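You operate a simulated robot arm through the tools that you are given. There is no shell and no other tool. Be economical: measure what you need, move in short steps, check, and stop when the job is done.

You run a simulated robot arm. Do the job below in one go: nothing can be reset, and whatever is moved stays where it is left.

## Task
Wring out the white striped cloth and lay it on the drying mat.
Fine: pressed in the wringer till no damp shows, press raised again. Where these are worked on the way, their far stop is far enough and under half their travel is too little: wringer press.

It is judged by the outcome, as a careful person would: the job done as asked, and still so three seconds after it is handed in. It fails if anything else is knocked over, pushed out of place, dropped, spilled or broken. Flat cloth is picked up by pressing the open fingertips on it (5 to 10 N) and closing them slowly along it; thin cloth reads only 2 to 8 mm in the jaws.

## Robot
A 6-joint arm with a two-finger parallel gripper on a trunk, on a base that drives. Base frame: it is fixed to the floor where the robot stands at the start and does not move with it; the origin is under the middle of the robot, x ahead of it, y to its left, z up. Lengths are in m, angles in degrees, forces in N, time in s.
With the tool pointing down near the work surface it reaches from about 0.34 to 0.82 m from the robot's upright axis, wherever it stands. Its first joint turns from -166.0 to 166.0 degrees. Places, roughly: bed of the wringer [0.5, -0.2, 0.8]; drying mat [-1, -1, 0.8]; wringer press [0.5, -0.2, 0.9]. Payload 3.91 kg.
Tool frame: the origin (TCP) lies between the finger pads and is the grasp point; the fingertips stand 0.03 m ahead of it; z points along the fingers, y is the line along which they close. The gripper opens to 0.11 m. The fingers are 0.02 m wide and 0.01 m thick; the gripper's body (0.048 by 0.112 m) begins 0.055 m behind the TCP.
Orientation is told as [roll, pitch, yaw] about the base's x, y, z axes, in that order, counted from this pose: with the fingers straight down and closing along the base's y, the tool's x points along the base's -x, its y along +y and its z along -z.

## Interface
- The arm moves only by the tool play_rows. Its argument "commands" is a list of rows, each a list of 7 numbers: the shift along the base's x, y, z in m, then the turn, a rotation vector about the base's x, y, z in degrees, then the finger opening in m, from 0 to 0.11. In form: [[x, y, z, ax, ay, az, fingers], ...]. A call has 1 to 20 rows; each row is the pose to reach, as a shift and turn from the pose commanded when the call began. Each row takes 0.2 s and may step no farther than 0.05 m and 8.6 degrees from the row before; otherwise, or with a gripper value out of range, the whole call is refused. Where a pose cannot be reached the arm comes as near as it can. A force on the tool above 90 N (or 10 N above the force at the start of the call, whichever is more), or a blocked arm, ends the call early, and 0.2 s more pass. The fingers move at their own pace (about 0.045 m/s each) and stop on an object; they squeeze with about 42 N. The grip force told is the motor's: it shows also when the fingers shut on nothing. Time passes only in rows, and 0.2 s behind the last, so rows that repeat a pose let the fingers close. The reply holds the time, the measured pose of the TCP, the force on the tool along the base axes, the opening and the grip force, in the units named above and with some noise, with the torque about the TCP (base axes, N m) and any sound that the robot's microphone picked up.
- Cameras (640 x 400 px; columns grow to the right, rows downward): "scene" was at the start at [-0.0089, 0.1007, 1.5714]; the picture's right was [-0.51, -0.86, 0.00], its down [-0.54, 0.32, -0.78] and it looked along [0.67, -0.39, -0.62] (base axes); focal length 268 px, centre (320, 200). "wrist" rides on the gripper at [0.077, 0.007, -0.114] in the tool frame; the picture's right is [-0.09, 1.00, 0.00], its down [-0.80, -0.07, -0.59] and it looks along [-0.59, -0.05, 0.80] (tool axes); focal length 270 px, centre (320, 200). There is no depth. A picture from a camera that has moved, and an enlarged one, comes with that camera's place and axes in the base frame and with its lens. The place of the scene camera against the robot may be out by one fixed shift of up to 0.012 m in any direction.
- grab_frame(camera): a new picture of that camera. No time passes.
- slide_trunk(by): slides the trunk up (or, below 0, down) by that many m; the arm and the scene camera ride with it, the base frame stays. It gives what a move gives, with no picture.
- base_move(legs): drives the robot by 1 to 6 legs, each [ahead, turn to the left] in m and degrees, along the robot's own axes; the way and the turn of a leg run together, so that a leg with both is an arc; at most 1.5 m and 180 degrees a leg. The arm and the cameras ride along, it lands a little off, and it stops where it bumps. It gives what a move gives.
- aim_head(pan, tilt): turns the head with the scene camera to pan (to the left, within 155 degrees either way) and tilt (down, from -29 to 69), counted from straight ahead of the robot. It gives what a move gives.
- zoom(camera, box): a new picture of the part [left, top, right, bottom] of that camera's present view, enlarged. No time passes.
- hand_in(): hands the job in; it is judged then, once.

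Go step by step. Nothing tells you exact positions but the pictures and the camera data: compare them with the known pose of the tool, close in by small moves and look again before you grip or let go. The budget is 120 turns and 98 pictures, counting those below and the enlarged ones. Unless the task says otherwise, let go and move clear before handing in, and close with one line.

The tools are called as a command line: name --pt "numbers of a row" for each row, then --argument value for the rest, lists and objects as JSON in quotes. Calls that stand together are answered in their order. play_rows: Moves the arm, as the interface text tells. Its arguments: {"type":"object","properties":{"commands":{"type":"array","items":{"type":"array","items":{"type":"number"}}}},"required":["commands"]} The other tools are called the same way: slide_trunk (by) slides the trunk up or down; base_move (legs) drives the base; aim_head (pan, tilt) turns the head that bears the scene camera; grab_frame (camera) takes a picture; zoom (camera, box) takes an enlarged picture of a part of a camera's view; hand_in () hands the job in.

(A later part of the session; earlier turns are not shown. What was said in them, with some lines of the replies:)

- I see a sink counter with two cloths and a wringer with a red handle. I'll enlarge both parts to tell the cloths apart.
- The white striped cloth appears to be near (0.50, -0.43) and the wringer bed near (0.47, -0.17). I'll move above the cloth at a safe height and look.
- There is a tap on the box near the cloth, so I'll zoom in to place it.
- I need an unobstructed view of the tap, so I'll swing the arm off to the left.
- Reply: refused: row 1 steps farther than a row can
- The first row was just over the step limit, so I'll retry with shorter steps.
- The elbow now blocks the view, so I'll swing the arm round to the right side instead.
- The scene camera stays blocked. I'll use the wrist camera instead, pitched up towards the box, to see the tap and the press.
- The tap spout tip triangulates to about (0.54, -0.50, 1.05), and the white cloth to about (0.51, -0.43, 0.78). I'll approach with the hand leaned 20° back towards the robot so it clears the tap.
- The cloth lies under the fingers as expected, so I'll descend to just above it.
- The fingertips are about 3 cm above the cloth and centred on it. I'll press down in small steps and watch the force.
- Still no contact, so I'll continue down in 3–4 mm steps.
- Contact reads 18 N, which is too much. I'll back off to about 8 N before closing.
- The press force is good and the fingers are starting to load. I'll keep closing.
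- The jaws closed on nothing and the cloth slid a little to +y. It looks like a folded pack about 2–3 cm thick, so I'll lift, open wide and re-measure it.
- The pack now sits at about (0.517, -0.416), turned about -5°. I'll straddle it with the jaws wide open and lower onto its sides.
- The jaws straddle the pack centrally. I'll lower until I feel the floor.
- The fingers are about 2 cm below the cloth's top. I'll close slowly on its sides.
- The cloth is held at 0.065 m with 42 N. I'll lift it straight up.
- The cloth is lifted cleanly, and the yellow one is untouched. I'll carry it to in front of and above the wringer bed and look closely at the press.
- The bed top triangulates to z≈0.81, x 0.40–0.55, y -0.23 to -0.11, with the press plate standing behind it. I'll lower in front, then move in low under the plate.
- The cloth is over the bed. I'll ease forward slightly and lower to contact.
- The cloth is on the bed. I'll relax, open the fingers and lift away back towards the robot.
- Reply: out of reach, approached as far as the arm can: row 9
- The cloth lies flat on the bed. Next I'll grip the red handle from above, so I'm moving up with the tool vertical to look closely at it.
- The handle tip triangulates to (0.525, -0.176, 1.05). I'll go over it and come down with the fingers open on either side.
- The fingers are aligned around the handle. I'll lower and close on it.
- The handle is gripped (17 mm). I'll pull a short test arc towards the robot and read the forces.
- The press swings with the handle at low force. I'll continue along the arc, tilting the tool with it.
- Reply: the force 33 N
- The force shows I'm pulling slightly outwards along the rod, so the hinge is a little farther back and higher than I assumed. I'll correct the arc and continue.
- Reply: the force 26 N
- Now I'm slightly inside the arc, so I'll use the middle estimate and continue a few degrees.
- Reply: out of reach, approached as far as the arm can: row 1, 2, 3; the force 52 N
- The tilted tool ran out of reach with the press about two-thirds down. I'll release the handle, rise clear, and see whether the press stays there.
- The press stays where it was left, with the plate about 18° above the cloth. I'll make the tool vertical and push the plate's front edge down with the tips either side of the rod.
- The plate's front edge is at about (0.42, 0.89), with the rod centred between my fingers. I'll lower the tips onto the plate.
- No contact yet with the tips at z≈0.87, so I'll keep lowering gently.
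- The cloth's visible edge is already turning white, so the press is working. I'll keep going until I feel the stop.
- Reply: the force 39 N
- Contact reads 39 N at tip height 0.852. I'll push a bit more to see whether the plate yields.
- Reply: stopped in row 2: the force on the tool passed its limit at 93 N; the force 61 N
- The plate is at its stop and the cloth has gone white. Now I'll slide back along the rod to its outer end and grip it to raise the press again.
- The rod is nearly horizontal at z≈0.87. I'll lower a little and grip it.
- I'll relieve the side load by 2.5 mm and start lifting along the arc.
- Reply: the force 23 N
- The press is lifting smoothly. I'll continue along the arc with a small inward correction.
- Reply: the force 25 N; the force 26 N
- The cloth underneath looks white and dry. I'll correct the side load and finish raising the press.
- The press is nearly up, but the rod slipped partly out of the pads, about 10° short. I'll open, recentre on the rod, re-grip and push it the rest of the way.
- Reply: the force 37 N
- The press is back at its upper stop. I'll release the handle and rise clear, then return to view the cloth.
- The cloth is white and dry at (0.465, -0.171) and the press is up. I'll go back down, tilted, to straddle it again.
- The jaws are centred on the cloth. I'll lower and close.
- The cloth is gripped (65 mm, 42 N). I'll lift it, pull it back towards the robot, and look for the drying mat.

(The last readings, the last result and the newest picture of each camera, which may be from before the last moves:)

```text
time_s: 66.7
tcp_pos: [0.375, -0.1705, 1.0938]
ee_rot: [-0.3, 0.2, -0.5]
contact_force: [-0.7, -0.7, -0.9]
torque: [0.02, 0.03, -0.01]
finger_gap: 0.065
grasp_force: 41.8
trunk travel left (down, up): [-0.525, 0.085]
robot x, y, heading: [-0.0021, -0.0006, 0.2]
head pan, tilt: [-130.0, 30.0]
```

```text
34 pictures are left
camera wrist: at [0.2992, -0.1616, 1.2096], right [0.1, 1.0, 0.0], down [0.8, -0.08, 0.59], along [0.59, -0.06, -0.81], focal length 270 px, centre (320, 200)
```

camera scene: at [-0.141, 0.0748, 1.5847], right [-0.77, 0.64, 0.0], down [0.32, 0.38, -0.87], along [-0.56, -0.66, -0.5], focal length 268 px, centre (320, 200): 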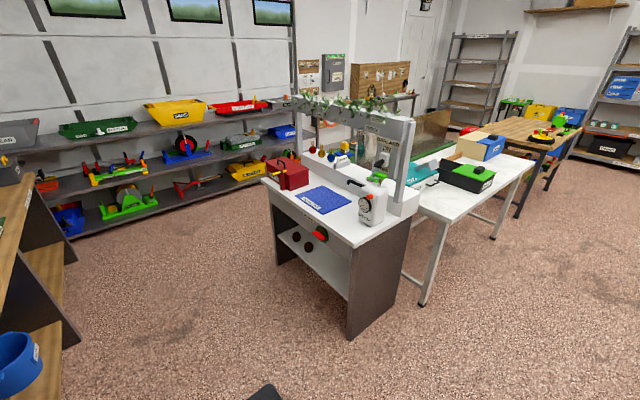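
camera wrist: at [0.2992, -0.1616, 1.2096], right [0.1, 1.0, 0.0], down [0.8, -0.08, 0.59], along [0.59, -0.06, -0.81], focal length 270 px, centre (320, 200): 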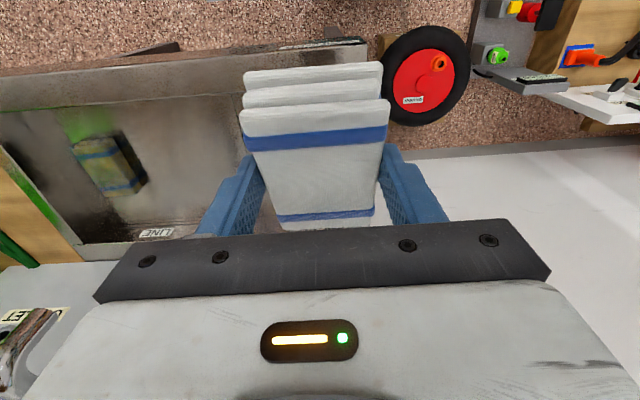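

I can see a blue mat on a white bench, so I'll zoom in on it.

zoom --camera "scene" --box '[250, 90, 440, 290]'

```text
2.00 times, centred on (345, 190) of scene
camera zoom: at [-0.141, 0.0748, 1.5847], right [-0.77, 0.64, 0.0], down [0.32, 0.38, -0.87], along [-0.56, -0.66, -0.5], focal length 536 px, centre (270, 220)
```

zoom: 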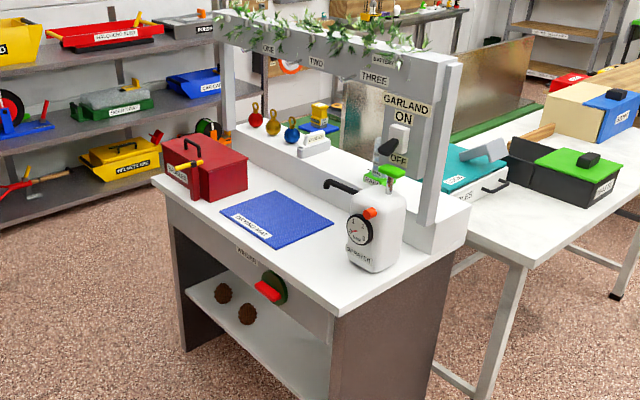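

The mat centre works out at about (-1.04, -0.955), on a bench whose front edge is near x=-0.85. I'll back away from the sink, turn right and drive alongside the bench.

base_move --legs '[[-0.36, 0], [0, -90], [0.95, 0]]'

aim_head --pan -70 --tilt 40

grab_frame --camera "scene"

```text
time_s: 77.4
tcp_pos: [-0.5219, -1.3315, 1.0945]
ee_rot: [-0.3, 0.3, -90.2]
contact_force: [1.2, -0.4, -1.2]
torque: [0.02, -0.01, 0.01]
finger_gap: 0.0649
grasp_force: 42.1
trunk travel left (down, up): [-0.525, 0.085]
robot x, y, heading: [-0.3535, -0.9558, -89.2]
head pan, tilt: [-130.0, 30.0]
```

```text
time_s: 78.7
tcp_pos: [-0.523, -1.3311, 1.0938]
ee_rot: [-0.1, 0.3, -90.2]
contact_force: [-0.2, 0.5, -0.1]
torque: [0.01, -0.01, 0.0]
finger_gap: 0.0649
grasp_force: 42.1
trunk travel left (down, up): [-0.525, 0.085]
robot x, y, heading: [-0.3566, -0.957, -89.3]
head pan, tilt: [-70.0, 40.0]
```

```text
32 pictures are left
camera scene: at [-0.2927, -0.9104, 1.5694], right [-0.35, 0.94, 0.0], down [0.6, 0.23, -0.77], along [-0.72, -0.27, -0.64], focal length 268 px, centre (320, 200)
```

scene: 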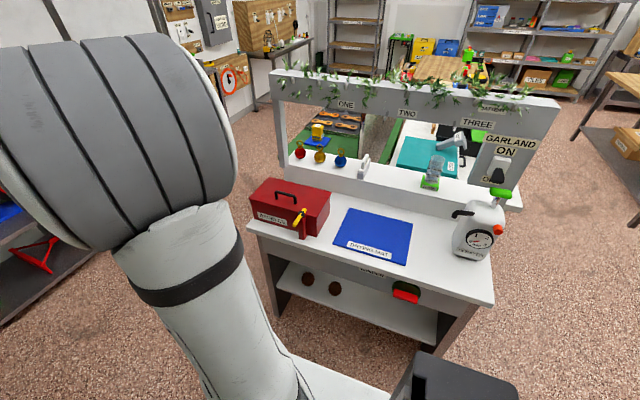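

The two views agree that the mat is centred at about (-1.05, -0.96). I'll turn right to face the bench.

base_move --legs '[[0, -90]]'

aim_head --pan 0 --tilt 40

grab_frame --camera "scene"

grab_frame --camera "wrist"

```text
time_s: 82.8
tcp_pos: [-0.7397, -0.8059, 1.0942]
ee_rot: [-0.3, 0.3, -177.6]
contact_force: [-0.2, 0.2, -0.3]
torque: [0.01, -0.01, -0.01]
finger_gap: 0.065
grasp_force: 42.4
trunk travel left (down, up): [-0.525, 0.085]
robot x, y, heading: [-0.3572, -0.9693, -176.1]
head pan, tilt: [-70.0, 40.0]
```

```text
time_s: 84.3
tcp_pos: [-0.7397, -0.8052, 1.0932]
ee_rot: [-0.2, 0.3, -177.5]
contact_force: [-0.6, 0.6, -0.4]
torque: [-0.03, 0.01, -0.01]
finger_gap: 0.065
grasp_force: 41.4
trunk travel left (down, up): [-0.525, 0.085]
robot x, y, heading: [-0.3546, -0.9684, -175.9]
head pan, tilt: [0.0, 40.0]
```

```text
31 pictures are left
camera scene: at [-0.3612, -1.1217, 1.5693], right [-0.07, 1.0, 0.0], down [0.64, 0.04, -0.77], along [-0.76, -0.05, -0.64], focal length 268 px, centre (320, 200)
```

scene: 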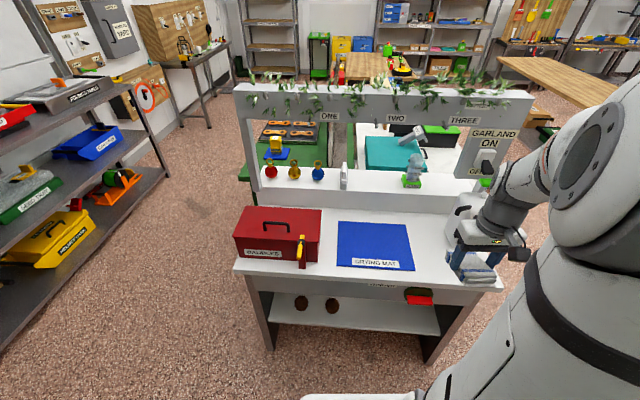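

```text
30 pictures are left
camera wrist: at [-0.6627, -0.8088, 1.2099], right [-0.05, -1.0, 0.0], down [-0.81, 0.04, 0.59], along [-0.59, 0.03, -0.81], focal length 270 px, centre (320, 200)
```

wrist: 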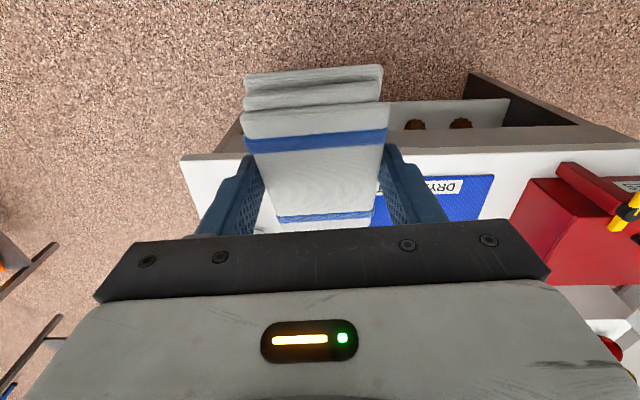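

The kettle is near y=-0.67, so I'll first move sideways to the mat's line while tilting the cloth level, then extend over the mat.

play_rows --pt "0 -0.04 0 0 5 0 0.05" --pt "0 -0.08 0 0 10 0 0.05" --pt "0 -0.12 0 0 15 0 0.05" --pt "0 -0.16 0 0 20 0 0.05" --pt "-0.04 -0.16 0 0 20 0 0.05" --pt "-0.08 -0.16 -0.01 0 20 0 0.05" --pt "-0.12 -0.16 -0.03 0 20 0 0.05" --pt "-0.16 -0.16 -0.05 0 20 0 0.05" --pt "-0.2 -0.16 -0.07 0 20 0 0.05" --pt "-0.24 -0.16 -0.1 0 20 0 0.05" --pt "-0.27 -0.16 -0.13 0 20 0 0.05" --pt "-0.287 -0.16 -0.16 0 20 0 0.05"

grab_frame --camera "scene"

grab_frame --camera "wrist"

```text
time_s: 86.9
tcp_pos: [-1.0289, -0.9666, 0.9329]
ee_rot: [-1.1, -19.7, -177.5]
contact_force: [-0.2, 0.0, -0.1]
torque: [0.0, -0.04, -0.01]
finger_gap: 0.065
grasp_force: 42.2
trunk travel left (down, up): [-0.525, 0.085]
robot x, y, heading: [-0.3573, -0.9664, -176.3]
head pan, tilt: [0.0, 40.0]
```

```text
29 pictures are left
camera scene: at [-0.3622, -1.1218, 1.5694], right [-0.07, 1.0, 0.0], down [0.64, 0.04, -0.77], along [-0.76, -0.05, -0.64], focal length 268 px, centre (320, 200)
```

scene: 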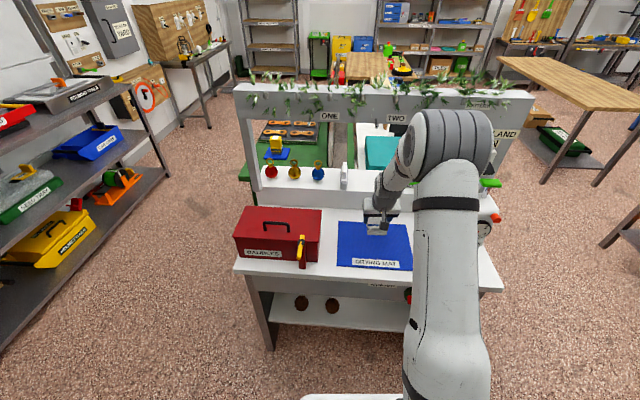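

```text
28 pictures are left
camera wrist: at [-0.9164, -0.9702, 1.016], right [-0.05, -1.0, 0.01], down [-0.56, 0.04, 0.83], along [-0.83, 0.03, -0.56], focal length 270 px, centre (320, 200)
```

wrist: 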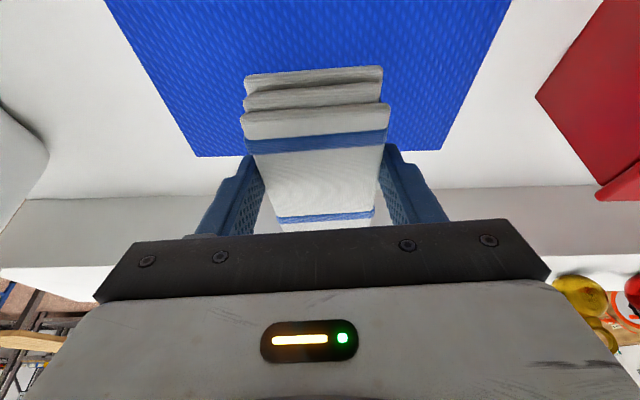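

The cloth is centred over the mat. I'll lower towards contact.

play_rows --pt "0.003 0 -0.03 0 0 0 0.05" --pt "0.005 0 -0.06 0 0 0 0.05" --pt "0.005 0 -0.075 0 0 0 0.05"

play_rows --pt "0 0 -0.005 0 0 0 0.05"

play_rows --pt "0 0 -0.004 0 0 0 0.05"

grab_frame --camera "wrist"

```text
time_s: 87.7
tcp_pos: [-1.0214, -0.9661, 0.8604]
ee_rot: [-1.1, -19.7, -177.5]
contact_force: [-0.2, 1.2, -1.0]
torque: [0.01, -0.01, -0.01]
finger_gap: 0.0651
grasp_force: 42.1
trunk travel left (down, up): [-0.525, 0.085]
robot x, y, heading: [-0.3583, -0.9667, -176.0]
head pan, tilt: [0.0, 40.0]
```

```text
time_s: 88.1
tcp_pos: [-1.0218, -0.9648, 0.8543]
ee_rot: [-1.1, -19.7, -177.4]
contact_force: [0.3, 0.2, -0.6]
torque: [0.05, -0.03, 0.01]
finger_gap: 0.0652
grasp_force: 42.3
trunk travel left (down, up): [-0.525, 0.085]
robot x, y, heading: [-0.3575, -0.9688, -176.2]
head pan, tilt: [0.0, 40.0]
```

```text
time_s: 88.5
tcp_pos: [-1.0217, -0.9659, 0.8504]
ee_rot: [-1.1, -19.7, -177.5]
contact_force: [-0.3, -0.4, -1.1]
torque: [-0.01, -0.04, -0.02]
finger_gap: 0.065
grasp_force: 42.2
trunk travel left (down, up): [-0.525, 0.085]
robot x, y, heading: [-0.3578, -0.9683, -176.1]
head pan, tilt: [0.0, 40.0]
```

```text
27 pictures are left
camera wrist: at [-0.9096, -0.9693, 0.9336], right [-0.05, -1.0, 0.01], down [-0.56, 0.04, 0.83], along [-0.83, 0.03, -0.56], focal length 270 px, centre (320, 200)
```

wrist: 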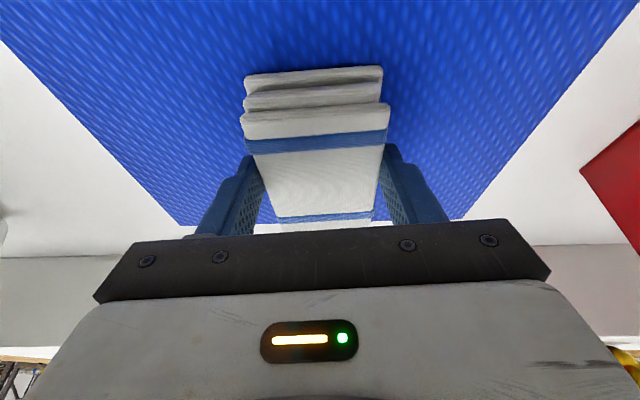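

Nearly there. I'll go down a few millimetres at a time.

play_rows --pt "0 0 -0.004 0 0 0 0.05"

play_rows --pt "0 0 -0.003 0 0 0 0.05"

play_rows --pt "0 0 -0.003 0 0 0 0.05"

```text
time_s: 88.9
tcp_pos: [-1.0216, -0.9651, 0.8498]
ee_rot: [-1.0, -19.9, -177.5]
contact_force: [2.8, -1.8, 16.7]
torque: [-0.59, -0.87, 0.05]
finger_gap: 0.0651
grasp_force: 41.9
trunk travel left (down, up): [-0.525, 0.085]
robot x, y, heading: [-0.357, -0.9675, -176.3]
head pan, tilt: [0.0, 40.0]
```

```text
time_s: 89.3
tcp_pos: [-1.0214, -0.9652, 0.8477]
ee_rot: [-1.1, -20.3, -177.6]
contact_force: [3.9, -1.3, 37.1]
torque: [-1.11, -0.37, 0.04]
finger_gap: 0.0651
grasp_force: 42.0
trunk travel left (down, up): [-0.525, 0.085]
robot x, y, heading: [-0.3564, -0.9669, -176.1]
head pan, tilt: [0.0, 40.0]
```

```text
time_s: 89.7
tcp_pos: [-1.0211, -0.9652, 0.8472]
ee_rot: [-1.1, -20.6, -177.5]
contact_force: [2.1, -0.2, 58.1]
torque: [-0.53, 0.02, 0.1]
finger_gap: 0.065
grasp_force: 42.4
trunk travel left (down, up): [-0.525, 0.085]
robot x, y, heading: [-0.355, -0.9679, -176.1]
head pan, tilt: [0.0, 40.0]
```

The cloth is firmly on the mat. I'll relieve the pressure, release, and retreat upwards and towards the robot.

play_rows --pt "0 0 0.008 0 0 0 0.05" --pt "0 0 0.008 0 0 0 0.068" --pt "0 0 0.008 0 0 0 0.08" --pt "0 0 0.008 0 0 0 0.09" --pt "0 0 0.008 0 0 0 0.09" --pt "0.005 0 0.04 0 0 0 0.09" --pt "0.01 0 0.08 0 0 0 0.09" --pt "0.04 0 0.11 0 0 0 0.09" --pt "0.08 0 0.14 0 0 0 0.09" --pt "0.12 0 0.17 0 0 0 0.09" --pt "0.16 0 0.2 0 0 0 0.09" --pt "0.2 0 0.22 0 0 0 0.09"

grab_frame --camera "wrist"

zoom --camera "scene" --box '[220, 170, 500, 320]'

```text
time_s: 92.3
tcp_pos: [-0.8208, -0.9646, 1.0597]
ee_rot: [-1.1, -19.7, -177.5]
contact_force: [0.0, 0.2, 1.0]
torque: [-0.04, 0.0, 0.02]
finger_gap: 0.09
grasp_force: 0.1
trunk travel left (down, up): [-0.525, 0.085]
robot x, y, heading: [-0.355, -0.9681, -176.5]
head pan, tilt: [0.0, 40.0]
```

```text
26 pictures are left
camera wrist: at [-0.7086, -0.9677, 1.142], right [-0.05, -1.0, 0.01], down [-0.55, 0.04, 0.83], along [-0.83, 0.03, -0.56], focal length 270 px, centre (320, 200)
```

wrist: 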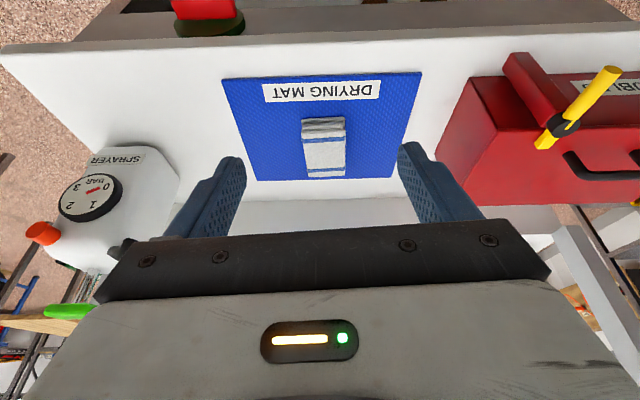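

```text
2.29 times, centred on (360, 245) of scene
camera zoom: at [-0.3597, -1.1218, 1.5693], right [-0.07, 1.0, 0.0], down [0.64, 0.04, -0.77], along [-0.76, -0.05, -0.64], focal length 613 px, centre (229, 97)
```

zoom: 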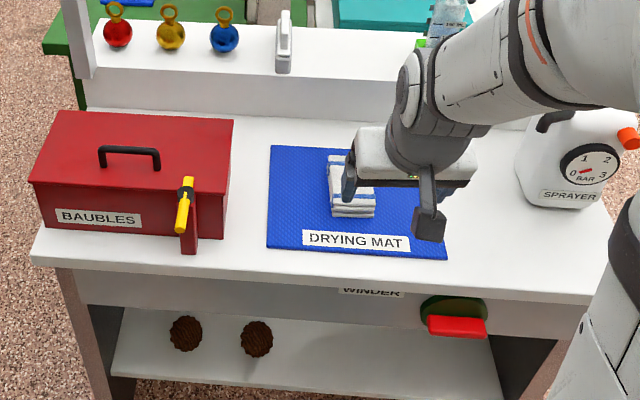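

The white striped cloth lies dry on the mat, well within its edges. The press was raised at its upper stop when I left it, and the gripper is clear, so I'm handing in.

hand_in

```text
The job is handed in.
```

The white striped cloth was pressed in the wringer to its stop until no damp showed, the press was raised again, and the cloth now lies on the drying mat.
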